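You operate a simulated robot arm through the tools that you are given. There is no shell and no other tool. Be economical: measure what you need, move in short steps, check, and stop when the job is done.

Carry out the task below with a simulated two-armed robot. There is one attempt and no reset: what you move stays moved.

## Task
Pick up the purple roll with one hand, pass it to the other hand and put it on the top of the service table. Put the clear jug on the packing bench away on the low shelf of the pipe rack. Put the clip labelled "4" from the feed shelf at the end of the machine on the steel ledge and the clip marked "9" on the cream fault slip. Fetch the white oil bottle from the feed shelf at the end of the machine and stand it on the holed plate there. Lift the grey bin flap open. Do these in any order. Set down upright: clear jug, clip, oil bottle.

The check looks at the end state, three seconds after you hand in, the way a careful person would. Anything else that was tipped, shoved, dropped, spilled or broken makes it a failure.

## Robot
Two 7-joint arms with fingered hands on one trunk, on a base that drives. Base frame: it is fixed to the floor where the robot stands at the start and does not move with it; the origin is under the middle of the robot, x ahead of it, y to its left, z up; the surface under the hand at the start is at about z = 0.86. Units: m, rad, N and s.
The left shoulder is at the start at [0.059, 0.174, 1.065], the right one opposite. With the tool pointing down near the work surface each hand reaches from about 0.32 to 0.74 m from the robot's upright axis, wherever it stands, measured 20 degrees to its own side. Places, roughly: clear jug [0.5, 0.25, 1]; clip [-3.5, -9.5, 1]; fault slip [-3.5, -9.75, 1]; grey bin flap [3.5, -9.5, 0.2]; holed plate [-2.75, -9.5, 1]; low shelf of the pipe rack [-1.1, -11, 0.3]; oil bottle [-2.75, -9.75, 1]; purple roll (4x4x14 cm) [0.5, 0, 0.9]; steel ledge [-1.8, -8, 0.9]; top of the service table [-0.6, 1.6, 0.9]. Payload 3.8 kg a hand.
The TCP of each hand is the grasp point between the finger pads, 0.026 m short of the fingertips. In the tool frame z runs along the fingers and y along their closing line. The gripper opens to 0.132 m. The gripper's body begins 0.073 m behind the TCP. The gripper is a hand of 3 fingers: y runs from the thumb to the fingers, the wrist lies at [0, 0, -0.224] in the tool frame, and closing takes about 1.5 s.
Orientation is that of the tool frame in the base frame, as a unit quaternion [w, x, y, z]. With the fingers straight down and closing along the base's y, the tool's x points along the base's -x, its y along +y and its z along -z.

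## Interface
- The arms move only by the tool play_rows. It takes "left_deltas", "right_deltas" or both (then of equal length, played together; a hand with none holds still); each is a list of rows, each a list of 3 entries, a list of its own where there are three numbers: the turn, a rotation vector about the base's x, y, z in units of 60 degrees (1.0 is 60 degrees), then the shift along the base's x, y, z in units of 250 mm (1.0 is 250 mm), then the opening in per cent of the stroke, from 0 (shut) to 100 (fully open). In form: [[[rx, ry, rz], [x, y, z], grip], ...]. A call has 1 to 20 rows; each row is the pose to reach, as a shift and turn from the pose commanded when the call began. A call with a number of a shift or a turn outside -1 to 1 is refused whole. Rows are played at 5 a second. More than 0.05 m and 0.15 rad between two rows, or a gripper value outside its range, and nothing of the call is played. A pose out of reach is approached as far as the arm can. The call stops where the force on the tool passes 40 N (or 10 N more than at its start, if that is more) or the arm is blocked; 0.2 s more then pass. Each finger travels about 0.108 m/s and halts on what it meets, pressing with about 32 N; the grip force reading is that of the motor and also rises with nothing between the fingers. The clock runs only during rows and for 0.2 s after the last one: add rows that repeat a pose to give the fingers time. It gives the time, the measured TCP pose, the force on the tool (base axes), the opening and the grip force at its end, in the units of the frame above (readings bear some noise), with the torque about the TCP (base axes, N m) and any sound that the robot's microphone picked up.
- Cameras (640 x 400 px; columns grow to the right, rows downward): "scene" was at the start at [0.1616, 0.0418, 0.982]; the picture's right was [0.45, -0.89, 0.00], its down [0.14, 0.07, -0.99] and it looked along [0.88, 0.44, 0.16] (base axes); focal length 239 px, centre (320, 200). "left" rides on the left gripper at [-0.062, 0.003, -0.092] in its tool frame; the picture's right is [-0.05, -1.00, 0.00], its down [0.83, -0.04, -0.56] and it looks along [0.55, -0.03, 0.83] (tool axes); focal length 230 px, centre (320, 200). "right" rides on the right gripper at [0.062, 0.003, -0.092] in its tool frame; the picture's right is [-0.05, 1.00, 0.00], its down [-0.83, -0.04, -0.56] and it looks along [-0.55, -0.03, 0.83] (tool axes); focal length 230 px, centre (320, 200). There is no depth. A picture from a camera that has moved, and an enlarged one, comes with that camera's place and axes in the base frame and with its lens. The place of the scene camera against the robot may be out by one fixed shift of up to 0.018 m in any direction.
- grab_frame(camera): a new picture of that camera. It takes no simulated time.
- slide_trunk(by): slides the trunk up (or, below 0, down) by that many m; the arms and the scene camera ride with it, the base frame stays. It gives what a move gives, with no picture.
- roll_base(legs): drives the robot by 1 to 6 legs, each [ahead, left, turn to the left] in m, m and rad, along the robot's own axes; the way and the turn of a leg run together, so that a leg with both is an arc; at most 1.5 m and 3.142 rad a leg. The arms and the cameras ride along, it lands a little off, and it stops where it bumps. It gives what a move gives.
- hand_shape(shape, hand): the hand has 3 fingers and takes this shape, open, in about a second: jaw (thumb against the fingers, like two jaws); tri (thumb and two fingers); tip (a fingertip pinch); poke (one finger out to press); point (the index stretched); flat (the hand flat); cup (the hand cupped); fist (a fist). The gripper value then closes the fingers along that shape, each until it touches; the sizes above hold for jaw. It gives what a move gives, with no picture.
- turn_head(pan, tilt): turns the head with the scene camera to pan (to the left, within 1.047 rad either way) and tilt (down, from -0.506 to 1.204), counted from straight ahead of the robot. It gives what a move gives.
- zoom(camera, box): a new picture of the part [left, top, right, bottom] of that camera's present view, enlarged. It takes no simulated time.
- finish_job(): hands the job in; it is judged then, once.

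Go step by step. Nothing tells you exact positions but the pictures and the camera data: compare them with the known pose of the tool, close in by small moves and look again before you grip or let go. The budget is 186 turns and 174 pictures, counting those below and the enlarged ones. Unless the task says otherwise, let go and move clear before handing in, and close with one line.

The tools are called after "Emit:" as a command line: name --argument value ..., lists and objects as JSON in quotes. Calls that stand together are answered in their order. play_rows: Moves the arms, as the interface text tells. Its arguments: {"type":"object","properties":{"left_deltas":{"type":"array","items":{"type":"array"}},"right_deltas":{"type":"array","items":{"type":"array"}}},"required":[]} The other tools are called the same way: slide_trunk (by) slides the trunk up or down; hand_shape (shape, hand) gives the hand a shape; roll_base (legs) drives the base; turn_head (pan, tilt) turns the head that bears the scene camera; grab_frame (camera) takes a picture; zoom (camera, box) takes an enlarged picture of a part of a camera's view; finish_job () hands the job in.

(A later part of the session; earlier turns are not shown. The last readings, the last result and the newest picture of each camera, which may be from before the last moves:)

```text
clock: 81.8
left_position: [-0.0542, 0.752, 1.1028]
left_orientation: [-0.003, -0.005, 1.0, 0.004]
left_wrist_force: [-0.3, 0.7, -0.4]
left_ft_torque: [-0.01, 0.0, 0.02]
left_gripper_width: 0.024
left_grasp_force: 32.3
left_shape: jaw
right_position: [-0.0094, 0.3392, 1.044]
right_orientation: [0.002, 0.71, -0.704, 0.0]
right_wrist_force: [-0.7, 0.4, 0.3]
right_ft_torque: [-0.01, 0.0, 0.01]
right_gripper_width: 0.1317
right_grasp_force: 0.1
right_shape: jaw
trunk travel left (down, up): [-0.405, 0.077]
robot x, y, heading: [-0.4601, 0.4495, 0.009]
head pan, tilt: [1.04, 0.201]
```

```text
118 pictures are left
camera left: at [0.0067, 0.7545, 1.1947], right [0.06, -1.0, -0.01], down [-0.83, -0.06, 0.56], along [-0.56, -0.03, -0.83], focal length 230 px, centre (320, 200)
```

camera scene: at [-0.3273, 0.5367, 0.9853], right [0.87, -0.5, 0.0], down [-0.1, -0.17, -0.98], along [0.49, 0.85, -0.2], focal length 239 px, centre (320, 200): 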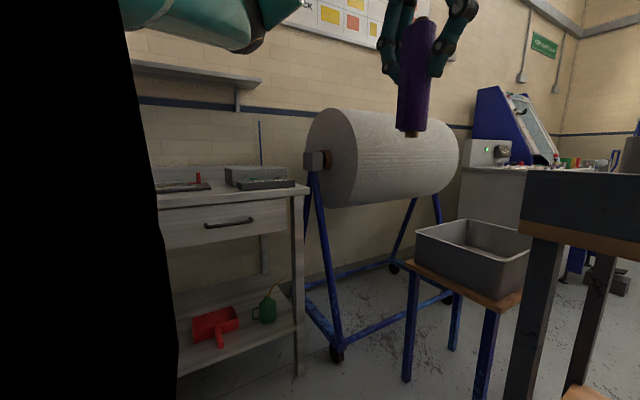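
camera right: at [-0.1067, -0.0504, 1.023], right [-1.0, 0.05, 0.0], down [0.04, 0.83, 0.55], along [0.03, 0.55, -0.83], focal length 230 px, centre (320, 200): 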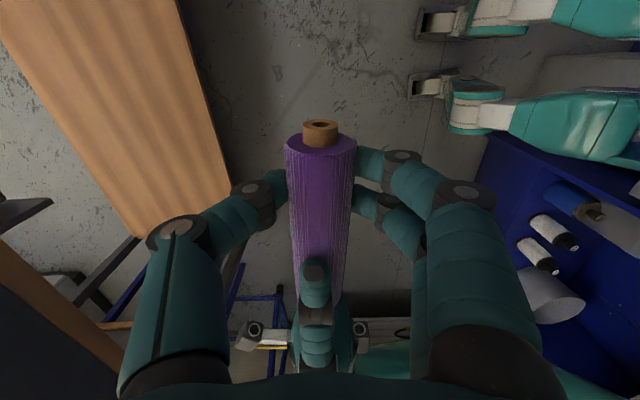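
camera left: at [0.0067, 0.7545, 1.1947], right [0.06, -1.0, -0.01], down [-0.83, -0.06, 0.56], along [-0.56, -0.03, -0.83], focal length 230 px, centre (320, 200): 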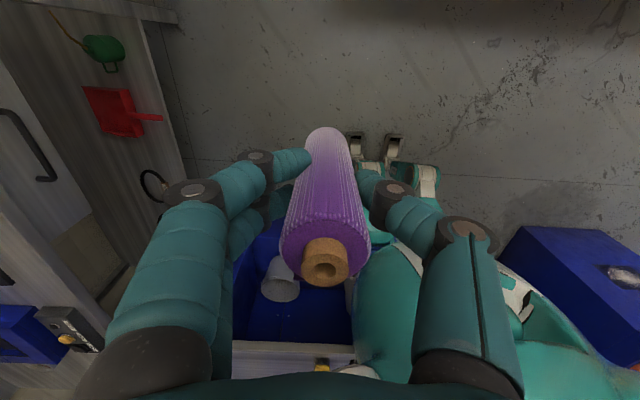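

The table's near corner is at about (0.08, 1.35), top ≈0.85. The blue unit behind me is low (~0.5 m). I turn left partway and look.

Emit:
roll_base --legs '[[0, 0, 0.7]]'

Emit:
turn_head --pan 0.7 --tilt 0.25

Emit:
grab_frame --camera "scene"

```text
clock: 84.0
left_position: [-0.3397, 0.9437, 1.1042]
left_orientation: [-0.004, -0.344, 0.939, 0.004]
left_wrist_force: [-0.7, -0.5, 0.4]
left_ft_torque: [-0.06, 0.02, 0.01]
left_gripper_width: 0.0236
left_grasp_force: 31.7
left_shape: jaw
right_position: [-0.0422, 0.6554, 1.0442]
right_orientation: [0.003, 0.906, -0.423, 0.001]
right_wrist_force: [-0.7, -0.5, 0.3]
right_ft_torque: [0.01, 0.0, -0.01]
right_gripper_width: 0.132
right_grasp_force: 0.0
right_shape: jaw
trunk travel left (down, up): [-0.405, 0.077]
robot x, y, heading: [-0.4643, 0.4512, 0.703]
head pan, tilt: [1.04, 0.201]
```

```text
clock: 84.9
left_position: [-0.3408, 0.9449, 1.1036]
left_orientation: [-0.004, -0.344, 0.939, 0.004]
left_wrist_force: [-0.7, 0.5, 0.5]
left_ft_torque: [0.01, -0.01, -0.02]
left_gripper_width: 0.0237
left_grasp_force: 31.9
left_shape: jaw
right_position: [-0.0413, 0.6558, 1.0446]
right_orientation: [0.002, 0.906, -0.423, 0.001]
right_wrist_force: [0.6, -0.3, -0.7]
right_ft_torque: [-0.01, -0.01, -0.02]
right_gripper_width: 0.1319
right_grasp_force: 0.0
right_shape: jaw
trunk travel left (down, up): [-0.405, 0.077]
robot x, y, heading: [-0.4658, 0.4525, 0.699]
head pan, tilt: [0.7, 0.25]
```

```text
117 pictures are left
camera scene: at [-0.3813, 0.6111, 0.9808], right [0.99, -0.17, 0.0], down [-0.04, -0.24, -0.97], along [0.16, 0.95, -0.25], focal length 239 px, centre (320, 200)
```

scene: 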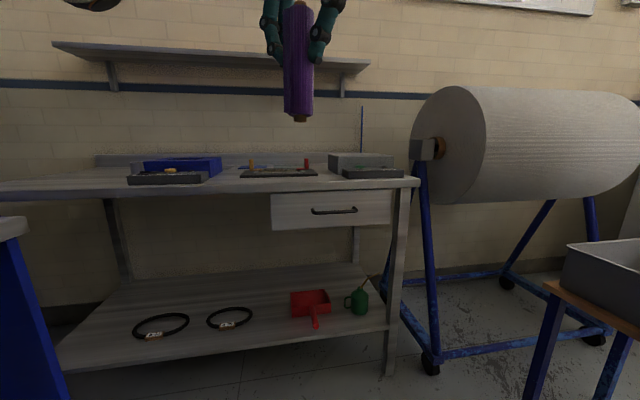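

Emit:
slide_trunk --by 0.077

Emit:
zoom --camera "scene" --box '[0, 120, 440, 260]'

```text
clock: 86.0
left_position: [-0.3388, 0.9439, 1.1789]
left_orientation: [-0.006, -0.344, 0.939, 0.003]
left_wrist_force: [-0.2, 0.0, -0.5]
left_ft_torque: [-0.03, 0.01, -0.01]
left_gripper_width: 0.0234
left_grasp_force: 32.5
left_shape: jaw
right_position: [-0.0413, 0.6552, 1.1199]
right_orientation: [0.004, 0.907, -0.422, 0.0]
right_wrist_force: [-0.1, -0.6, -0.6]
right_ft_torque: [-0.05, 0.03, 0.0]
right_gripper_width: 0.1318
right_grasp_force: 0.0
right_shape: jaw
trunk travel left (down, up): [-0.482, 0.0]
robot x, y, heading: [-0.4615, 0.4529, 0.7]
head pan, tilt: [0.7, 0.25]
```

```text
1.45 times, centred on (220, 190) of scene
camera zoom: at [-0.3742, 0.6171, 1.0853], right [0.99, -0.17, 0.0], down [-0.04, -0.24, -0.97], along [0.17, 0.95, -0.25], focal length 347 px, centre (466, 214)
```

zoom: 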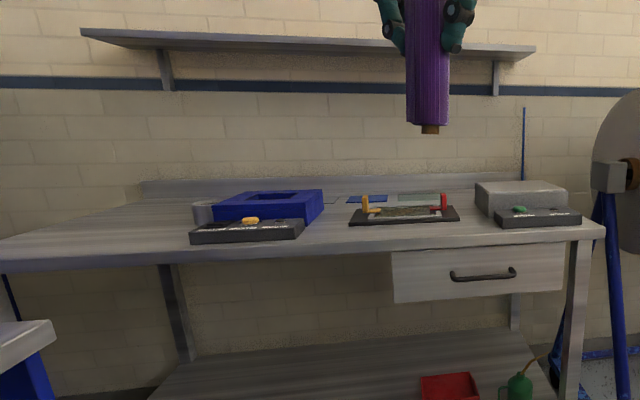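

Free spot: the left part of the tabletop around (-1.0, 1.47), z≈0.845. I turn further left and edge closer.

Emit:
roll_base --legs '[[0, 0, 1.1]]'

Emit:
turn_head --pan 0.2 --tilt 0.6

Emit:
grab_frame --camera "scene"

```text
clock: 89.2
left_position: [-0.8424, 0.791, 1.1809]
left_orientation: [0.005, 0.78, -0.625, -0.001]
left_wrist_force: [0.0, 0.3, -1.1]
left_ft_torque: [0.01, 0.01, 0.03]
left_gripper_width: 0.0239
left_grasp_force: 31.9
left_shape: jaw
right_position: [-0.4478, 0.9205, 1.1208]
right_orientation: [0.002, 0.994, 0.107, 0.002]
right_wrist_force: [-0.2, -0.1, -0.2]
right_ft_torque: [0.0, -0.01, -0.01]
right_gripper_width: 0.1319
right_grasp_force: 0.1
right_shape: jaw
trunk travel left (down, up): [-0.482, 0.0]
robot x, y, heading: [-0.4654, 0.4497, 1.782]
head pan, tilt: [0.7, 0.25]
```

```text
clock: 90.1
left_position: [-0.8434, 0.7906, 1.1814]
left_orientation: [0.005, 0.78, -0.626, -0.001]
left_wrist_force: [0.1, 0.2, -0.5]
left_ft_torque: [0.0, -0.02, 0.01]
left_gripper_width: 0.0236
left_grasp_force: 32.3
left_shape: jaw
right_position: [-0.4476, 0.9199, 1.1208]
right_orientation: [0.002, 0.994, 0.107, 0.002]
right_wrist_force: [0.1, 0.4, -0.5]
right_ft_torque: [0.0, 0.04, -0.01]
right_gripper_width: 0.1321
right_grasp_force: 0.0
right_shape: jaw
trunk travel left (down, up): [-0.482, 0.0]
robot x, y, heading: [-0.4638, 0.4519, 1.787]
head pan, tilt: [0.201, 0.6]
```

```text
115 pictures are left
camera scene: at [-0.5322, 0.6415, 1.0534], right [0.91, 0.4, 0.0], down [0.23, -0.52, -0.83], along [-0.33, 0.75, -0.56], focal length 239 px, centre (320, 200)
```

scene: 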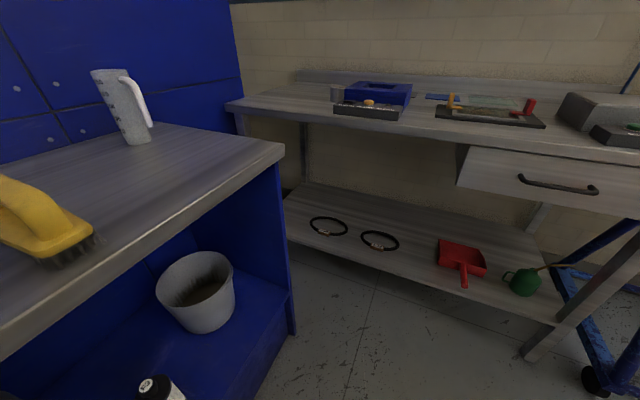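

A counter with a mug and brush is on my left; the service table's left end is free. I drive forward to reach it.

Emit:
roll_base --legs '[[0.43, -0.04, 0], [0, 0, 0.16]]'

Emit:
turn_head --pan 0.35 --tilt 0.6

Emit:
grab_frame --camera "scene"

Emit:
grab_frame --camera "left"

```text
clock: 93.4
left_position: [-0.9466, 1.1538, 1.1797]
left_orientation: [0.006, 0.828, -0.561, 0.0]
left_wrist_force: [0.6, 0.4, -1.1]
left_ft_torque: [-0.02, -0.02, -0.01]
left_gripper_width: 0.0239
left_grasp_force: 32.2
left_shape: jaw
right_position: [-0.577, 1.3439, 1.1212]
right_orientation: [0.001, 0.983, 0.186, 0.002]
right_wrist_force: [-0.2, -1.1, 0.4]
right_ft_torque: [0.0, -0.03, 0.01]
right_gripper_width: 0.1317
right_grasp_force: 0.1
right_shape: jaw
trunk travel left (down, up): [-0.482, 0.0]
robot x, y, heading: [-0.5204, 0.8795, 1.942]
head pan, tilt: [0.201, 0.6]
```

```text
clock: 94.1
left_position: [-0.9458, 1.1529, 1.1804]
left_orientation: [0.005, 0.828, -0.561, 0.001]
left_wrist_force: [0.5, -0.9, -0.5]
left_ft_torque: [0.01, 0.0, -0.02]
left_gripper_width: 0.0234
left_grasp_force: 31.5
left_shape: jaw
right_position: [-0.5766, 1.3433, 1.1206]
right_orientation: [0.001, 0.983, 0.186, 0.002]
right_wrist_force: [0.4, 0.6, -0.1]
right_ft_torque: [0.01, 0.03, 0.05]
right_gripper_width: 0.1319
right_grasp_force: 0.0
right_shape: jaw
trunk travel left (down, up): [-0.482, 0.0]
robot x, y, heading: [-0.5192, 0.877, 1.944]
head pan, tilt: [0.351, 0.6]
```

```text
114 pictures are left
camera scene: at [-0.6258, 1.0484, 1.0534], right [0.75, 0.66, 0.0], down [0.38, -0.42, -0.83], along [-0.55, 0.62, -0.56], focal length 239 px, centre (320, 200)
```

scene: 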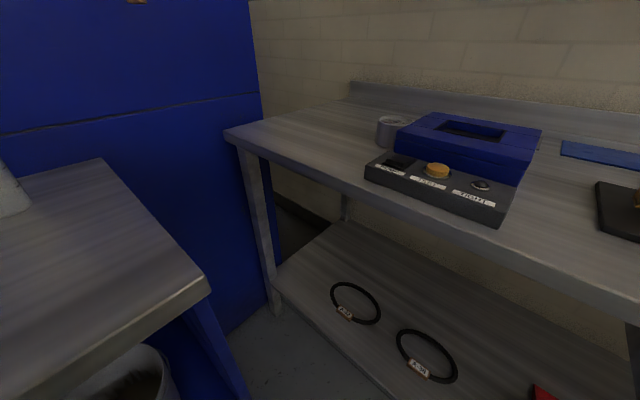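

```text
113 pictures are left
camera left: at [-0.9721, 1.2089, 1.2714], right [0.91, 0.42, -0.01], down [0.35, -0.75, 0.56], along [0.23, -0.51, -0.83], focal length 230 px, centre (320, 200)
```

left: 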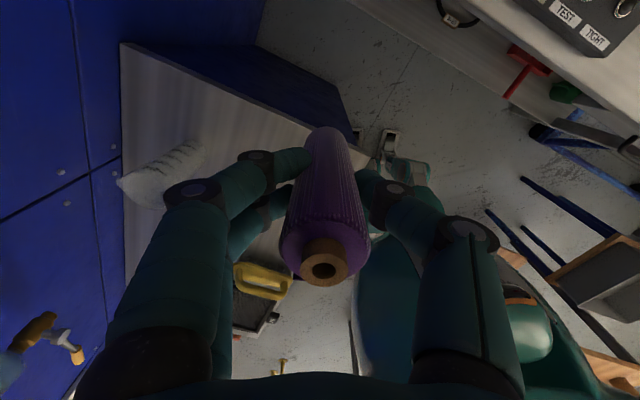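

The left arm would be low over the counter's mug there, so I choose a better spot: the front-middle of the tabletop around (-0.55, 1.42), between the blue tray and the tool strip. Shift the robot right and square up.

Emit:
roll_base --legs '[[-0.08, -0.205, 0], [0, 0, -0.373]]'

Emit:
turn_head --pan 0.35 --tilt 0.6

Emit:
grab_frame --camera "scene"

Emit:
grab_frame --camera "left"

```text
clock: 97.6
left_position: [-0.5965, 1.2877, 1.1804]
left_orientation: [0.005, 0.712, -0.702, -0.001]
left_wrist_force: [0.3, 0.0, 0.7]
left_ft_torque: [0.02, -0.01, -0.01]
left_gripper_width: 0.0238
left_grasp_force: 32.3
left_shape: jaw
right_position: [-0.1847, 1.3344, 1.121]
right_orientation: [0.002, 1.0, 0.005, 0.002]
right_wrist_force: [0.1, 1.2, 0.1]
right_ft_torque: [0.03, 0.04, 0.03]
right_gripper_width: 0.1319
right_grasp_force: 0.0
right_shape: jaw
trunk travel left (down, up): [-0.482, 0.0]
robot x, y, heading: [-0.296, 0.8794, 1.581]
head pan, tilt: [0.351, 0.6]
```

```text
clock: 98.2
left_position: [-0.5974, 1.2883, 1.1804]
left_orientation: [0.005, 0.712, -0.702, -0.001]
left_wrist_force: [0.5, -0.2, -0.5]
left_ft_torque: [-0.01, 0.0, -0.01]
left_gripper_width: 0.0236
left_grasp_force: 32.3
left_shape: jaw
right_position: [-0.1844, 1.3346, 1.1209]
right_orientation: [0.002, 1.0, 0.006, 0.002]
right_wrist_force: [-0.4, -0.8, -0.1]
right_ft_torque: [0.01, 0.02, -0.02]
right_gripper_width: 0.132
right_grasp_force: 0.2
right_shape: jaw
trunk travel left (down, up): [-0.482, 0.0]
robot x, y, heading: [-0.2917, 0.8807, 1.581]
head pan, tilt: [0.351, 0.6]
```

```text
112 pictures are left
camera scene: at [-0.3372, 1.0735, 1.0534], right [0.94, 0.35, 0.0], down [0.2, -0.53, -0.83], along [-0.29, 0.77, -0.56], focal length 239 px, centre (320, 200)
```

scene: 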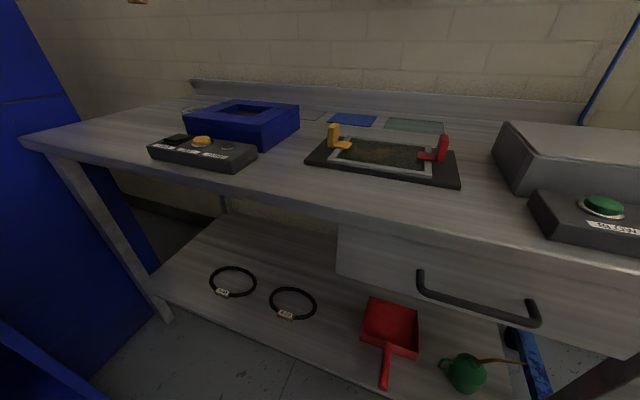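

```text
111 pictures are left
camera left: at [-0.6013, 1.3497, 1.2714], right [1.0, 0.07, -0.01], down [0.06, -0.83, 0.56], along [0.03, -0.56, -0.83], focal length 230 px, centre (320, 200)
```

left: 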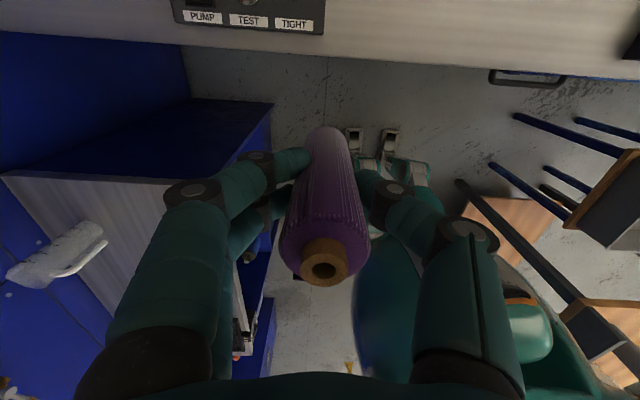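

The gap between the control strip and the tool strip at (-0.565, 1.45) is free, ~11 cm wide. I tilt the roll 60° forward so it can be laid down gently, and go above the gap.

Emit:
play_rows --left_deltas '[[[0.125, 0, 0], [0.02, 0.05, 0], 0], [[0.25, 0, 0], [0.04, 0.1, 0], 0], [[0.375, 0, 0], [0.06, 0.15, 0], 0], [[0.5, 0, 0], [0.08, 0.2, 0], 0], [[0.625, 0, 0], [0.1, 0.25, -0.05], 0], [[0.75, 0, 0], [0.12, 0.3, -0.1], 0], [[0.875, 0, 0], [0.128, 0.4, -0.2], 0], [[1.0, 0, 0], [0.128, 0.5, -0.3], 0], [[1.0, 0, 0], [0.128, 0.6, -0.4], 0], [[1.0, 0, 0], [0.128, 0.6, -0.5], 0], [[1.0, 0, 0], [0.128, 0.6, -0.6], 0], [[1.0, 0, 0], [0.128, 0.6, -0.7], 0], [[1.0, 0, 0], [0.128, 0.6, -0.7], 0]]'

Emit:
grab_frame --camera "scene"

Emit:
grab_frame --camera "left"

```text
clock: 101.0
left_position: [-0.5644, 1.4385, 1.007]
left_orientation: [-0.351, 0.619, -0.608, -0.352]
left_wrist_force: [-0.5, 0.2, -1.1]
left_ft_torque: [-0.02, 0.03, -0.03]
left_gripper_width: 0.0235
left_grasp_force: 32.3
left_shape: jaw
right_position: [-0.1839, 1.3348, 1.1206]
right_orientation: [0.001, 1.0, 0.005, 0.002]
right_wrist_force: [-0.3, 0.8, -0.2]
right_ft_torque: [-0.01, -0.01, -0.03]
right_gripper_width: 0.1319
right_grasp_force: 0.0
right_shape: jaw
trunk travel left (down, up): [-0.482, 0.0]
robot x, y, heading: [-0.2947, 0.8777, 1.583]
head pan, tilt: [0.351, 0.6]
```

```text
110 pictures are left
camera scene: at [-0.3372, 1.0734, 1.0534], right [0.94, 0.35, 0.0], down [0.2, -0.53, -0.83], along [-0.29, 0.77, -0.56], focal length 239 px, centre (320, 200)
```

scene: 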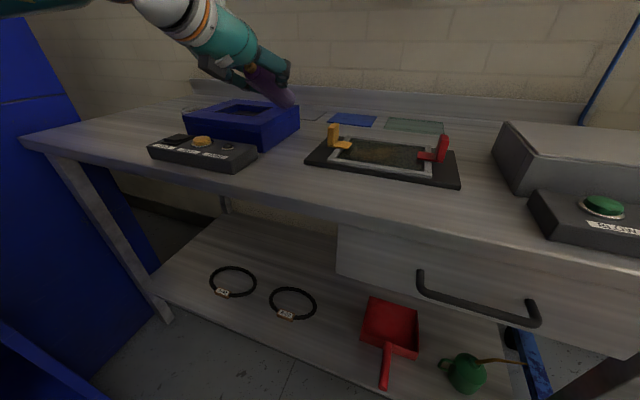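

```text
109 pictures are left
camera left: at [-0.569, 1.3887, 1.1057], right [1.0, 0.04, 0.05], down [0.06, -0.9, -0.44], along [0.03, 0.44, -0.9], focal length 230 px, centre (320, 200)
```

left: 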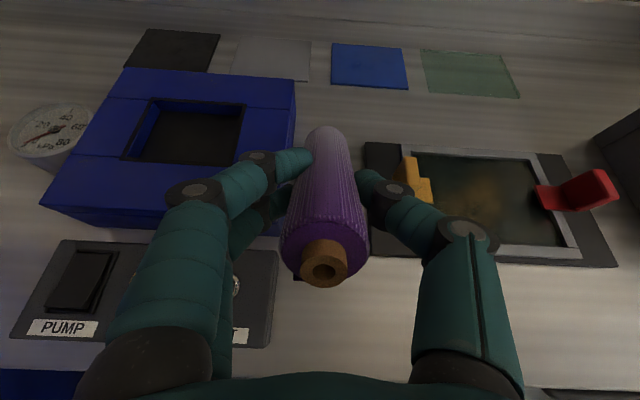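

Clear view of the gap (x -0.59 to -0.51). Shift +0.012 in x and lower.

Emit:
play_rows --left_deltas '[[[0, 0, 0], [0.048, 0, -0.1], 0], [[0, 0, 0], [0.048, 0, -0.2], 0], [[0, 0, 0], [0.048, 0, -0.28], 0], [[0, 0, 0], [0.048, 0, -0.34], 0], [[0, 0, 0], [0.048, 0, -0.36], 0], [[0, 0, 0], [0.048, 0, -0.36], 0]]'

Emit:
grab_frame --camera "scene"

Emit:
grab_frame --camera "left"

```text
clock: 102.4
left_position: [-0.5516, 1.4382, 0.9738]
left_orientation: [-0.351, 0.619, -0.608, -0.352]
left_wrist_force: [0.7, 0.0, -0.5]
left_ft_torque: [0.03, 0.03, -0.04]
left_gripper_width: 0.0234
left_grasp_force: 31.1
left_shape: jaw
left hand out of reach, approached as far as the arm can: row 2, 3, 4, 5, 6
right_position: [-0.1837, 1.3343, 1.1206]
right_orientation: [0.002, 1.0, 0.005, 0.001]
right_wrist_force: [0.3, 0.7, 0.0]
right_ft_torque: [0.02, 0.03, 0.02]
right_gripper_width: 0.1318
right_grasp_force: 0.0
right_shape: jaw
trunk travel left (down, up): [-0.482, 0.0]
robot x, y, heading: [-0.2972, 0.8804, 1.586]
head pan, tilt: [0.351, 0.6]
```

```text
108 pictures are left
camera scene: at [-0.3373, 1.0735, 1.0534], right [0.94, 0.35, 0.0], down [0.2, -0.53, -0.83], along [-0.29, 0.77, -0.56], focal length 239 px, centre (320, 200)
```

scene: 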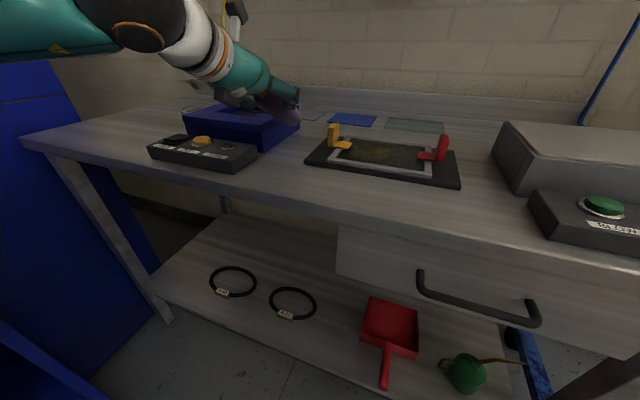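

```text
107 pictures are left
camera left: at [-0.5566, 1.389, 1.0723], right [1.0, 0.04, 0.05], down [0.06, -0.9, -0.44], along [0.03, 0.44, -0.9], focal length 230 px, centre (320, 200)
```

left: 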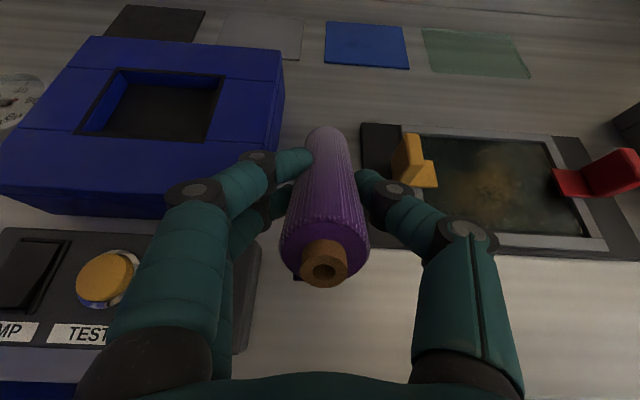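

The arm limit is reached; I use the trunk to go down the last bit.

Emit:
slide_trunk --by -0.05

Emit:
grab_frame --camera "left"

Emit:
grab_frame --camera "scene"

```text
clock: 103.1
left_position: [-0.5483, 1.4346, 0.8917]
left_orientation: [-0.33, 0.63, -0.625, -0.322]
left_wrist_force: [0.1, -4.2, 15.2]
left_ft_torque: [0.25, -0.07, 0.07]
left_gripper_width: 0.0253
left_grasp_force: 32.0
left_shape: jaw
right_position: [-0.184, 1.3357, 1.0746]
right_orientation: [0.014, 1.0, 0.005, 0.001]
right_wrist_force: [0.0, 0.3, 0.0]
right_ft_torque: [0.0, 0.01, -0.01]
right_gripper_width: 0.1318
right_grasp_force: 0.1
right_shape: jaw
trunk travel left (down, up): [-0.449, 0.033]
robot x, y, heading: [-0.2961, 0.8771, 1.583]
head pan, tilt: [0.351, 0.6]
stopped: the force on the tool passed its limit at 75 N (the readings are from after the stop); the commanded pose is now the measured one
```

```text
106 pictures are left
camera left: at [-0.5541, 1.3945, 0.9934], right [1.0, 0.03, 0.06], down [0.05, -0.93, -0.36], along [0.04, 0.36, -0.93], focal length 230 px, centre (320, 200)
```

left: 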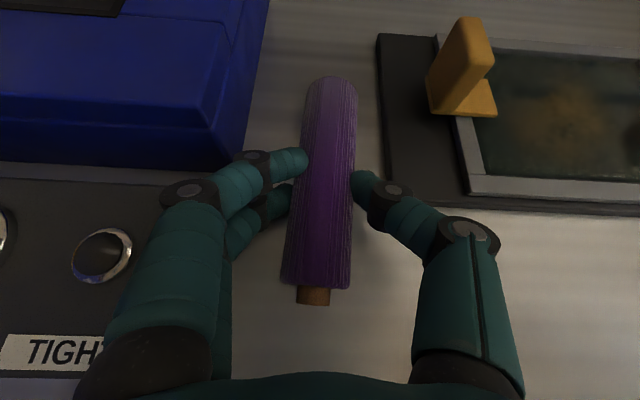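

```text
105 pictures are left
camera scene: at [-0.3369, 1.0701, 1.0062], right [0.94, 0.35, 0.0], down [0.2, -0.53, -0.83], along [-0.29, 0.77, -0.56], focal length 239 px, centre (320, 200)
```

scene: 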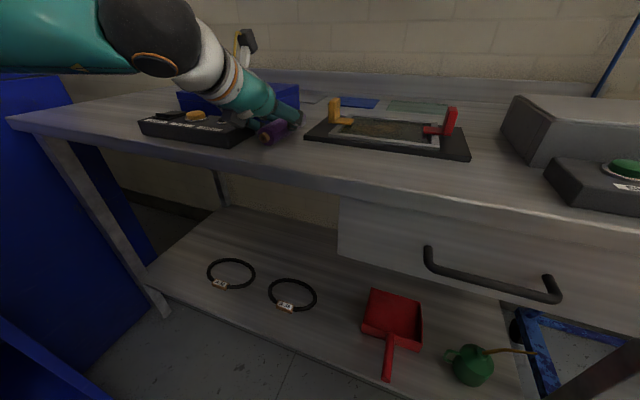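

The roll pivoted in the grip and lies almost flat on the tabletop. Open slightly and withdraw up and back.

Emit:
play_rows --left_deltas '[[[0, 0, 0], [0, 0, 0], 25], [[0, 0, 0], [0, 0, 0], 35], [[0, 0, 0], [0, 0, 0], 45], [[0, 0, 0], [0, 0, 0], 45], [[0, 0, 0], [0, 0, 0], 45], [[0, 0, 0], [0, -0.04, 0.06], 45], [[0, 0, 0], [0, -0.08, 0.14], 45], [[0, 0, 0], [0, -0.15, 0.28], 45], [[0, 0, 0], [0, -0.25, 0.42], 45], [[0, 0, 0], [0, -0.35, 0.55], 45]]'

Emit:
grab_frame --camera "scene"

Emit:
grab_frame --camera "left"

```text
clock: 105.3
left_position: [-0.5499, 1.3536, 1.0169]
left_orientation: [-0.327, 0.631, -0.626, -0.321]
left_wrist_force: [0.5, -0.6, 0.2]
left_ft_torque: [-0.02, 0.0, -0.01]
left_gripper_width: 0.0588
left_grasp_force: 0.0
left_shape: jaw
left hand out of reach, approached as far as the arm can: row 10
right_position: [-0.1845, 1.337, 1.0779]
right_orientation: [0.014, 1.0, 0.005, 0.002]
right_wrist_force: [0.0, 0.5, -0.3]
right_ft_torque: [0.03, 0.04, -0.02]
right_gripper_width: 0.1318
right_grasp_force: 0.2
right_shape: jaw
trunk travel left (down, up): [-0.449, 0.033]
robot x, y, heading: [-0.2977, 0.8798, 1.583]
head pan, tilt: [0.351, 0.6]
```

```text
104 pictures are left
camera scene: at [-0.3372, 1.0712, 1.0069], right [0.94, 0.35, 0.0], down [0.2, -0.53, -0.83], along [-0.29, 0.77, -0.56], focal length 239 px, centre (320, 200)
```

scene: 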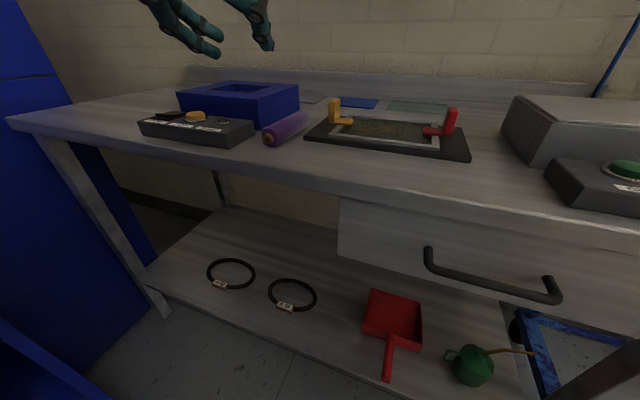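

```text
103 pictures are left
camera left: at [-0.5547, 1.3137, 1.1204], right [1.0, 0.03, 0.05], down [0.05, -0.93, -0.35], along [0.04, 0.35, -0.93], focal length 230 px, centre (320, 200)
```

left: 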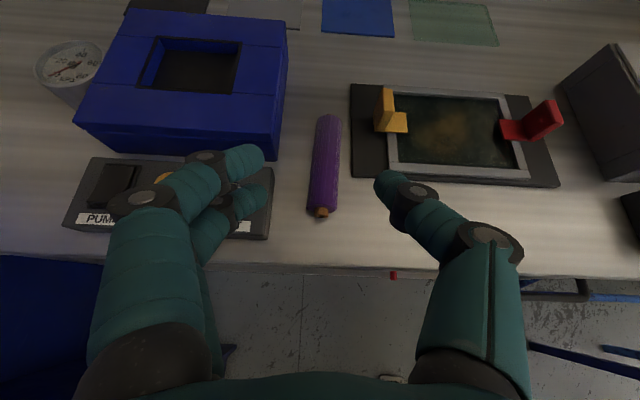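

The roll lies on the service table. Next the jug. I first bring the left hand back to pointing down and high, then back away and turn to the bench.

Emit:
slide_trunk --by 0.033

Emit:
play_rows --left_deltas '[[[-0.12, 0, 0], [0.02, -0.05, 0.06], 45], [[-0.24, 0, 0], [0.04, -0.1, 0.12], 45], [[-0.36, 0, 0], [0.06, -0.15, 0.18], 45], [[-0.48, 0, 0], [0.08, -0.2, 0.24], 45], [[-0.6, 0, 0], [0.1, -0.25, 0.3], 45], [[-0.72, 0, 0], [0.1, -0.3, 0.36], 45], [[-0.84, 0, 0], [0.1, -0.32, 0.42], 45], [[-0.92, 0, 0], [0.1, -0.34, 0.46], 45], [[-0.92, 0, 0], [0.1, -0.34, 0.46], 45]]'

Emit:
roll_base --legs '[[-0.6, 0, 0], [0, 0, -0.8]]'

Emit:
turn_head --pan -0.5 --tilt 0.3

Emit:
grab_frame --camera "scene"

```text
clock: 106.0
left_position: [-0.5501, 1.3548, 1.05]
left_orientation: [-0.327, 0.632, -0.626, -0.32]
left_wrist_force: [0.6, -0.7, -0.2]
left_ft_torque: [-0.01, 0.02, 0.0]
left_gripper_width: 0.0587
left_grasp_force: 0.1
left_shape: jaw
right_position: [-0.1849, 1.3378, 1.1079]
right_orientation: [0.015, 1.0, 0.005, 0.003]
right_wrist_force: [1.0, 0.6, -0.7]
right_ft_torque: [-0.01, -0.04, 0.02]
right_gripper_width: 0.1317
right_grasp_force: 0.1
right_shape: jaw
trunk travel left (down, up): [-0.482, 0.0]
robot x, y, heading: [-0.2956, 0.8773, 1.581]
head pan, tilt: [0.351, 0.6]
```

```text
clock: 108.0
left_position: [-0.5251, 1.2691, 1.1659]
left_orientation: [0.003, 0.712, -0.702, 0.006]
left_wrist_force: [-0.8, -0.1, 0.1]
left_ft_torque: [-0.04, 0.03, 0.02]
left_gripper_width: 0.0588
left_grasp_force: 0.1
left_shape: jaw
right_position: [-0.184, 1.3377, 1.1094]
right_orientation: [0.015, 1.0, 0.006, 0.003]
right_wrist_force: [-0.6, -0.1, -0.7]
right_ft_torque: [0.01, 0.01, 0.02]
right_gripper_width: 0.132
right_grasp_force: 0.1
right_shape: jaw
trunk travel left (down, up): [-0.482, 0.0]
robot x, y, heading: [-0.2943, 0.8786, 1.58]
head pan, tilt: [0.351, 0.6]
```

```text
clock: 113.5
left_position: [-0.1686, 0.7176, 1.1657]
left_orientation: [-0.005, -0.379, 0.925, -0.004]
left_wrist_force: [-0.9, -0.2, -0.4]
left_ft_torque: [-0.02, 0.0, -0.05]
left_gripper_width: 0.0586
left_grasp_force: 0.1
left_shape: jaw
right_position: [0.116, 0.5181, 1.1095]
right_orientation: [0.013, 0.922, -0.387, -0.003]
right_wrist_force: [0.2, -0.1, 1.1]
right_ft_torque: [0.01, 0.02, 0.0]
right_gripper_width: 0.1318
right_grasp_force: 0.1
right_shape: jaw
trunk travel left (down, up): [-0.482, 0.0]
robot x, y, heading: [-0.2899, 0.2849, 0.774]
head pan, tilt: [0.351, 0.6]
```

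```text
clock: 114.7
left_position: [-0.1683, 0.7159, 1.1664]
left_orientation: [-0.004, -0.379, 0.925, -0.004]
left_wrist_force: [-0.3, 0.3, 0.4]
left_ft_torque: [-0.03, -0.01, -0.02]
left_gripper_width: 0.0587
left_grasp_force: 0.2
left_shape: jaw
right_position: [0.1165, 0.5179, 1.1091]
right_orientation: [0.014, 0.922, -0.388, -0.003]
right_wrist_force: [0.0, -0.2, 0.4]
right_ft_torque: [0.0, 0.02, 0.02]
right_gripper_width: 0.1319
right_grasp_force: 0.2
right_shape: jaw
trunk travel left (down, up): [-0.482, 0.0]
robot x, y, heading: [-0.293, 0.2795, 0.771]
head pan, tilt: [-0.499, 0.3]
```

```text
102 pictures are left
camera scene: at [-0.1328, 0.3867, 1.0808], right [0.27, -0.96, 0.0], down [-0.28, -0.08, -0.96], along [0.92, 0.26, -0.3], focal length 239 px, centre (320, 200)
```

scene: 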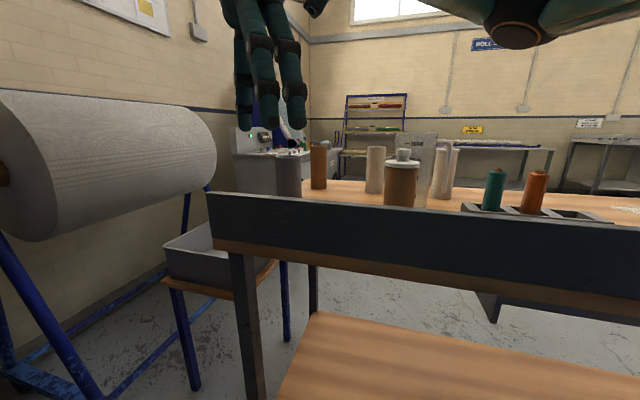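

I turn to face the bench and come forward for a view from above.

Emit:
roll_base --legs '[[0, 0, -0.77], [0.22, -0.05, 0]]'

Emit:
grab_frame --camera "left"

Emit:
turn_head --pan 0.4 --tilt 0.3

Emit:
grab_frame --camera "scene"

Emit:
grab_frame --camera "right"

```text
clock: 118.6
left_position: [0.3108, 0.4648, 1.1706]
left_orientation: [0.0, -0.002, 1.0, -0.005]
left_wrist_force: [-0.1, -0.1, 0.8]
left_ft_torque: [-0.01, 0.0, 0.03]
left_gripper_width: 0.0591
left_grasp_force: 0.0
left_shape: jaw
right_position: [0.3751, 0.1238, 1.1093]
right_orientation: [-0.014, -0.707, 0.707, 0.008]
right_wrist_force: [0.9, -0.6, -0.1]
right_ft_torque: [0.04, 0.01, 0.0]
right_gripper_width: 0.1321
right_grasp_force: 0.0
right_shape: jaw
trunk travel left (down, up): [-0.482, 0.0]
robot x, y, heading: [-0.0701, 0.2353, 0.002]
head pan, tilt: [-0.499, 0.3]
stopped in leg 2: the robot was blocked; the commanded pose is now the measured one
```

```text
101 pictures are left
camera left: at [0.3716, 0.4691, 1.2615], right [0.06, -1.0, 0.01], down [-0.83, -0.04, 0.55], along [-0.55, -0.04, -0.83], focal length 230 px, centre (320, 200)
```

left: 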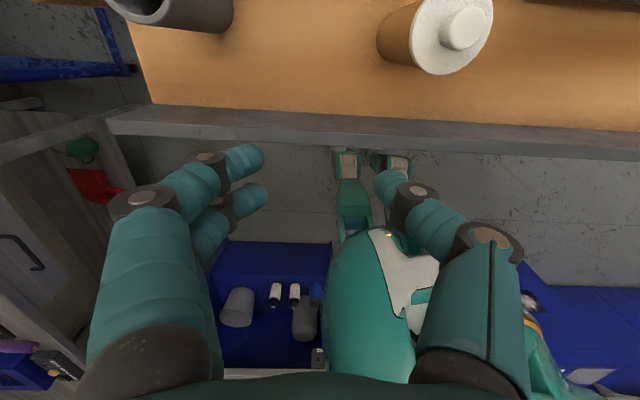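

```text
clock: 119.8
left_position: [0.3105, 0.4647, 1.1702]
left_orientation: [0.001, -0.004, 1.0, -0.004]
left_wrist_force: [-0.3, 0.4, 0.3]
left_ft_torque: [0.01, 0.02, -0.01]
left_gripper_width: 0.0587
left_grasp_force: 0.0
left_shape: jaw
right_position: [0.376, 0.1241, 1.1093]
right_orientation: [0.013, 0.708, -0.706, -0.006]
right_wrist_force: [-0.5, -0.2, -0.2]
right_ft_torque: [-0.01, 0.0, 0.02]
right_gripper_width: 0.132
right_grasp_force: 0.1
right_shape: jaw
trunk travel left (down, up): [-0.482, 0.0]
robot x, y, heading: [-0.0672, 0.2326, 0.001]
head pan, tilt: [0.4, 0.3]
```

```text
100 pictures are left
camera scene: at [0.105, 0.2791, 1.0829], right [0.39, -0.92, 0.01], down [-0.26, -0.12, -0.96], along [0.88, 0.37, -0.29], focal length 239 px, centre (320, 200)
```

scene: 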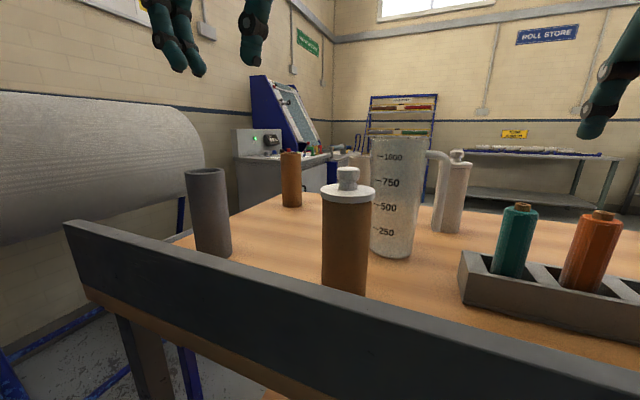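

```text
99 pictures are left
camera right: at [0.375, 0.0625, 1.2015], right [-1.0, 0.05, 0.03], down [0.06, 0.84, 0.55], along [0.0, 0.55, -0.84], focal length 230 px, centre (320, 200)
```

right: 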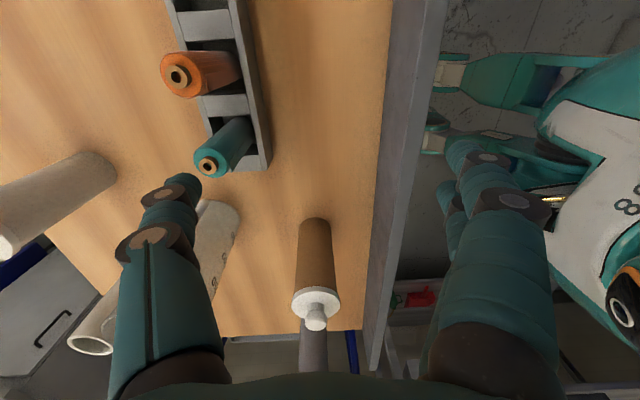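

Jug at about (0.525, 0.31), rim z≈1.06, handle pointing roughly -y. I'll grip it from the +y side, hand tipped 20° down, closing along x. First turn the hand up high.

Emit:
play_rows --left_deltas '[[[-0.0647, -0.0647, -0.0924], [0.08, 0, 0], 70], [[-0.1294, -0.1294, -0.1848], [0.16, 0, 0], 100], [[-0.1941, -0.1941, -0.2772], [0.24, 0, 0], 100], [[-0.2588, -0.2588, -0.3696], [0.32, 0, 0], 100], [[-0.3235, -0.3235, -0.462], [0.4, 0, 0], 100], [[-0.3882, -0.3882, -0.5544], [0.48, 0, 0], 100], [[-0.4529, -0.4529, -0.6468], [0.56, 0, 0], 100], [[-0.5176, -0.5176, -0.7392], [0.64, 0, 0], 100], [[-0.5823, -0.5823, -0.8316], [0.72, 0, 0], 100], [[-0.647, -0.647, -0.924], [0.8, 0, 0], 100]]'

Emit:
play_rows --left_deltas '[[[-0.0647, -0.0647, -0.0924], [0.03, 0, 0], 100], [[-0.1294, -0.1294, -0.1848], [0.06, 0, 0], 100], [[-0.1941, -0.1941, -0.2772], [0.064, 0, 0], 100], [[-0.2588, -0.2588, -0.3696], [0.064, 0, 0], 100], [[-0.2588, -0.2588, -0.3696], [0.064, 0, -0.1], 100], [[-0.2588, -0.2588, -0.3696], [0.064, 0, -0.2], 100], [[-0.2588, -0.2588, -0.3696], [0.064, 0, -0.3], 100], [[-0.2588, -0.2588, -0.3696], [0.064, 0, -0.3], 100]]'

Emit:
grab_frame --camera "left"

Emit:
grab_frame --camera "scene"

```text
clock: 122.0
left_position: [0.5101, 0.4657, 1.173]
left_orientation: [0.313, 0.448, 0.777, -0.313]
left_wrist_force: [-0.5, 0.0, 0.2]
left_ft_torque: [0.02, 0.0, 0.02]
left_gripper_width: 0.132
left_grasp_force: 0.0
left_shape: jaw
right_position: [0.3754, 0.1225, 1.1093]
right_orientation: [0.013, 0.708, -0.706, -0.007]
right_wrist_force: [-0.4, 0.0, -0.9]
right_ft_torque: [0.01, -0.02, -0.01]
right_gripper_width: 0.1319
right_grasp_force: 0.0
right_shape: jaw
trunk travel left (down, up): [-0.482, 0.0]
robot x, y, heading: [-0.0691, 0.2379, 0.006]
head pan, tilt: [0.4, 0.3]
```

```text
clock: 123.8
left_position: [0.525, 0.4635, 1.106]
left_orientation: [0.404, 0.582, 0.58, -0.402]
left_wrist_force: [0.3, 0.5, 1.2]
left_ft_torque: [-0.02, 0.0, -0.03]
left_gripper_width: 0.1318
left_grasp_force: 0.1
left_shape: jaw
left hand out of reach, approached as far as the arm can: row 7, 8
right_position: [0.3759, 0.1242, 1.1092]
right_orientation: [0.014, 0.708, -0.706, -0.007]
right_wrist_force: [-0.7, -1.1, -0.8]
right_ft_torque: [0.01, -0.03, -0.01]
right_gripper_width: 0.1318
right_grasp_force: 0.0
right_shape: jaw
trunk travel left (down, up): [-0.482, 0.0]
robot x, y, heading: [-0.0706, 0.2326, 0.005]
head pan, tilt: [0.4, 0.3]
```

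```text
98 pictures are left
camera left: at [0.5269, 0.5285, 1.1946], right [-1.0, -0.02, 0.05], down [-0.04, 0.81, -0.59], along [-0.03, -0.59, -0.81], focal length 230 px, centre (320, 200)
```

left: 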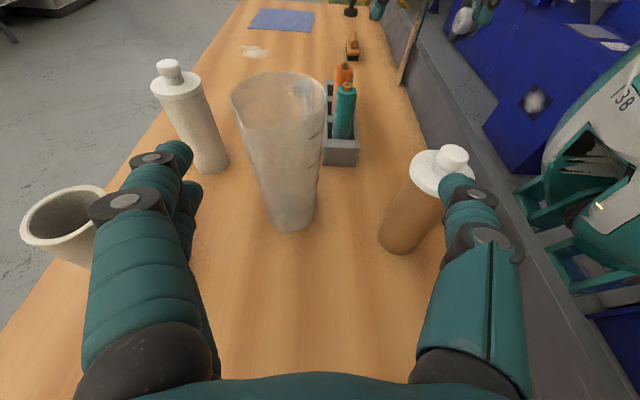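

```text
97 pictures are left
camera scene: at [0.1049, 0.2792, 1.0829], right [0.39, -0.92, 0.01], down [-0.26, -0.12, -0.96], along [0.88, 0.37, -0.29], focal length 239 px, centre (320, 200)
```

scene: 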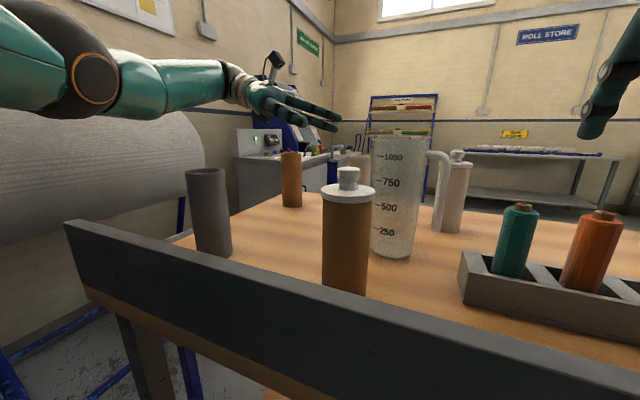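

The wrist camera puts the jug at about (0.562, 0.315). I shift the left hand to x 0.562, pull the right hand back, then lower the trunk.

Emit:
play_rows --left_deltas '[[[0, 0, 0], [0.07, 0, 0.02], 100], [[0, 0, 0], [0.148, 0, 0.02], 100], [[0, 0, 0], [0.148, 0, 0.02], 100]]' --right_deltas '[[[0, 0, 0], [-0.1, 0, 0], 100], [[0, 0, 0], [-0.2, 0, 0], 100], [[0, 0, 0], [-0.3, 0, 0], 100]]'

Emit:
slide_trunk --by -0.1

Emit:
grab_frame --camera "left"

Emit:
grab_frame --camera "scene"

```text
clock: 124.6
left_position: [0.5299, 0.471, 1.1047]
left_orientation: [0.407, 0.578, 0.579, -0.406]
left_wrist_force: [-0.7, 0.1, -0.2]
left_ft_torque: [-0.04, 0.0, 0.03]
left_gripper_width: 0.132
left_grasp_force: 0.1
left_shape: jaw
left hand out of reach, approached as far as the arm can: row 1, 2, 3
right_position: [0.3028, 0.1386, 1.1072]
right_orientation: [0.018, 0.711, -0.703, -0.006]
right_wrist_force: [0.7, 0.4, 0.7]
right_ft_torque: [0.0, 0.0, -0.02]
right_gripper_width: 0.132
right_grasp_force: 0.0
right_shape: jaw
trunk travel left (down, up): [-0.482, 0.0]
robot x, y, heading: [-0.0661, 0.2388, 0.006]
head pan, tilt: [0.4, 0.3]
```

```text
clock: 125.9
left_position: [0.4767, 0.472, 1.031]
left_orientation: [0.423, 0.589, 0.564, -0.395]
left_wrist_force: [0.2, 1.0, -0.6]
left_ft_torque: [-0.02, -0.04, -0.02]
left_gripper_width: 0.1319
left_grasp_force: 0.0
left_shape: jaw
right_position: [0.252, 0.1446, 1.032]
right_orientation: [-0.004, 0.712, -0.702, 0.02]
right_wrist_force: [0.1, 0.0, -0.1]
right_ft_torque: [-0.01, -0.04, 0.02]
right_gripper_width: 0.132
right_grasp_force: 0.1
right_shape: jaw
trunk travel left (down, up): [-0.382, 0.1]
robot x, y, heading: [-0.0842, 0.2371, -0.001]
head pan, tilt: [0.4, 0.3]
```

```text
96 pictures are left
camera left: at [0.4748, 0.5383, 1.1187], right [-1.0, -0.01, 0.0], down [-0.01, 0.8, -0.6], along [0.01, -0.6, -0.8], focal length 230 px, centre (320, 200)
```

left: 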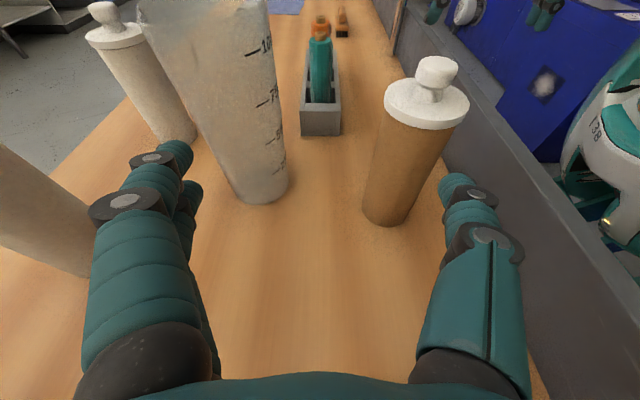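

```text
95 pictures are left
camera scene: at [0.0451, 0.2951, 0.955], right [0.39, -0.92, 0.04], down [-0.23, -0.14, -0.96], along [0.89, 0.37, -0.26], focal length 239 px, centre (320, 200)
```

scene: 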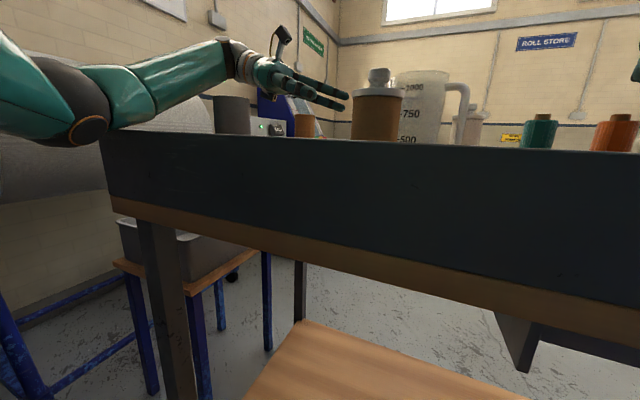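

The elbow meets the bench rim when lowered, so this posture is bad. I raise the trunk again and switch to a top-down grip across the rim (closing along x, clear of the handle).

Emit:
slide_trunk --by 0.1

Emit:
play_rows --left_deltas '[[[0, 0, 0], [0, 0.05, 0.1], 100], [[0.115, 0, 0], [0, 0.05, 0.2], 100], [[0.24, 0, 0], [0, 0.05, 0.2], 100], [[0.36, 0, 0], [0, 0, 0.2], 100], [[0.48, 0, 0], [0, 0, 0.2], 100], [[0.6, 0, 0], [0, 0, 0.2], 100], [[0.72, 0, 0], [0, 0, 0.2], 100], [[0.84, 0, 0], [0, 0, 0.2], 100], [[0.96, 0, 0], [0, 0, 0.2], 100]]'

Emit:
grab_frame --camera "left"

Emit:
grab_frame --camera "scene"

```text
clock: 127.2
left_position: [0.5256, 0.4609, 1.1121]
left_orientation: [0.409, 0.581, 0.578, -0.401]
left_wrist_force: [0.3, -0.4, 0.7]
left_ft_torque: [-0.01, -0.02, 0.01]
left_gripper_width: 0.1318
left_grasp_force: 0.1
left_shape: jaw
right_position: [0.3007, 0.1297, 1.1146]
right_orientation: [0.01, 0.71, -0.704, -0.001]
right_wrist_force: [0.2, -0.3, 0.4]
right_ft_torque: [0.0, -0.01, 0.01]
right_gripper_width: 0.1319
right_grasp_force: 0.1
right_shape: jaw
trunk travel left (down, up): [-0.482, 0.0]
robot x, y, heading: [-0.0681, 0.2335, 0.004]
head pan, tilt: [0.4, 0.3]
```

```text
clock: 129.2
left_position: [0.526, 0.4602, 1.1576]
left_orientation: [0.078, 0.702, 0.705, -0.073]
left_wrist_force: [0.5, -0.5, -0.5]
left_ft_torque: [0.01, -0.05, 0.0]
left_gripper_width: 0.1319
left_grasp_force: 0.1
left_shape: jaw
right_position: [0.3008, 0.1284, 1.11]
right_orientation: [0.013, 0.708, -0.706, -0.005]
right_wrist_force: [-0.1, 0.4, 0.1]
right_ft_torque: [0.03, 0.0, 0.0]
right_gripper_width: 0.1318
right_grasp_force: 0.1
right_shape: jaw
trunk travel left (down, up): [-0.482, 0.0]
robot x, y, heading: [-0.071, 0.2335, 0.004]
head pan, tilt: [0.4, 0.3]
```

```text
94 pictures are left
camera left: at [0.5272, 0.4197, 1.2599], right [-1.0, -0.06, 0.0], down [-0.05, 0.93, 0.37], along [-0.02, 0.37, -0.93], focal length 230 px, centre (320, 200)
```

left: 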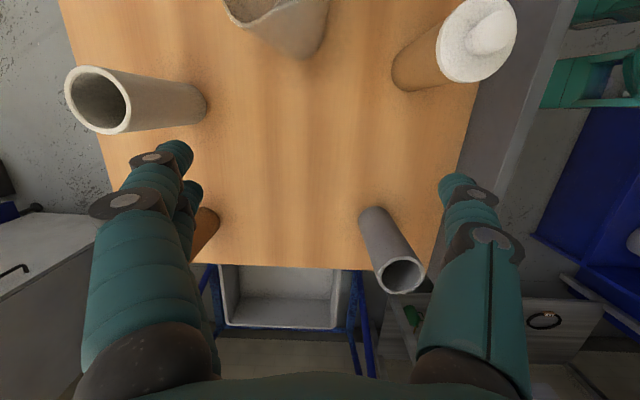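

```text
93 pictures are left
camera scene: at [0.1045, 0.2829, 1.0829], right [0.39, -0.92, 0.01], down [-0.26, -0.12, -0.96], along [0.88, 0.37, -0.29], focal length 239 px, centre (320, 200)
```

scene: 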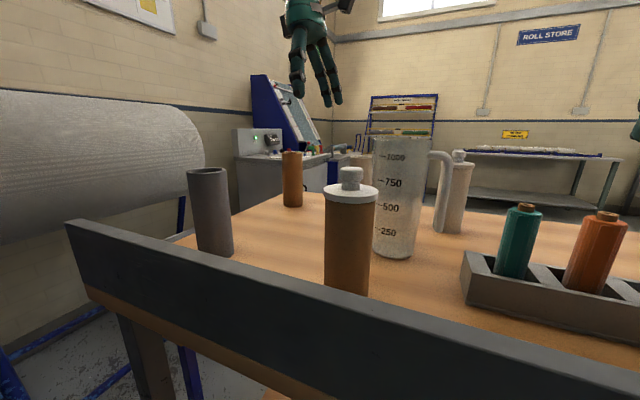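

Emit:
play_rows --left_deltas '[[[0.1, 0, 0], [0.05, -0.15, 0.02], 100], [[0.2, 0, 0], [0.1, -0.3, 0.02], 100], [[0.2, 0, 0], [0.144, -0.45, 0.02], 100], [[0.2, 0, 0], [0.144, -0.58, 0.02], 100], [[0.2, 0, 0], [0.144, -0.58, 0.02], 100]]'

Emit:
grab_frame --camera "left"

Emit:
grab_frame --camera "scene"

```text
clock: 130.4
left_position: [0.5225, 0.3262, 1.1501]
left_orientation: [0.004, 0.705, 0.709, 0.001]
left_wrist_force: [-0.4, 0.5, -0.2]
left_ft_torque: [0.03, -0.06, -0.06]
left_gripper_width: 0.132
left_grasp_force: 0.0
left_shape: jaw
left hand out of reach, approached as far as the arm can: row 2, 3, 4, 5
right_position: [0.3004, 0.1283, 1.1101]
right_orientation: [0.014, 0.708, -0.706, -0.005]
right_wrist_force: [-1.2, 0.3, 0.4]
right_ft_torque: [0.0, 0.02, -0.03]
right_gripper_width: 0.132
right_grasp_force: 0.1
right_shape: jaw
trunk travel left (down, up): [-0.482, 0.0]
robot x, y, heading: [-0.0684, 0.2361, 0.002]
head pan, tilt: [0.4, 0.3]
```

```text
92 pictures are left
camera left: at [0.5246, 0.2637, 1.242], right [-1.0, -0.06, -0.01], down [-0.05, 0.83, 0.55], along [-0.03, 0.55, -0.83], focal length 230 px, centre (320, 200)
```

left: 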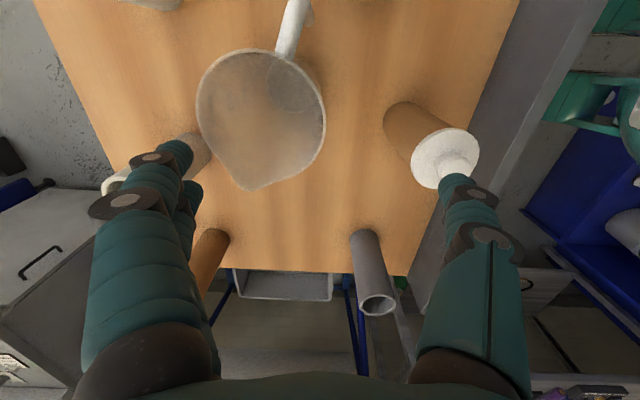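

```text
91 pictures are left
camera scene: at [0.1046, 0.283, 1.0828], right [0.39, -0.92, 0.01], down [-0.26, -0.12, -0.96], along [0.88, 0.37, -0.29], focal length 239 px, centre (320, 200)
```

scene: 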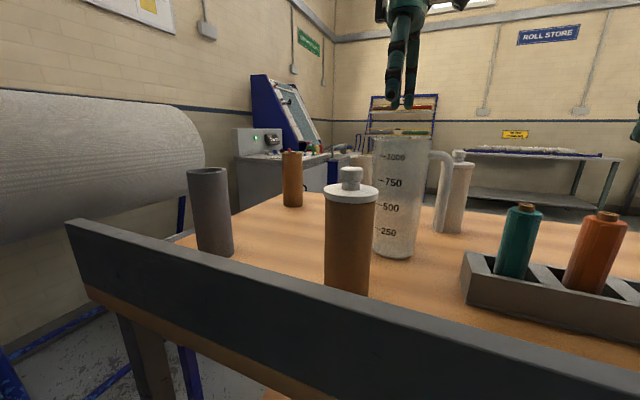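

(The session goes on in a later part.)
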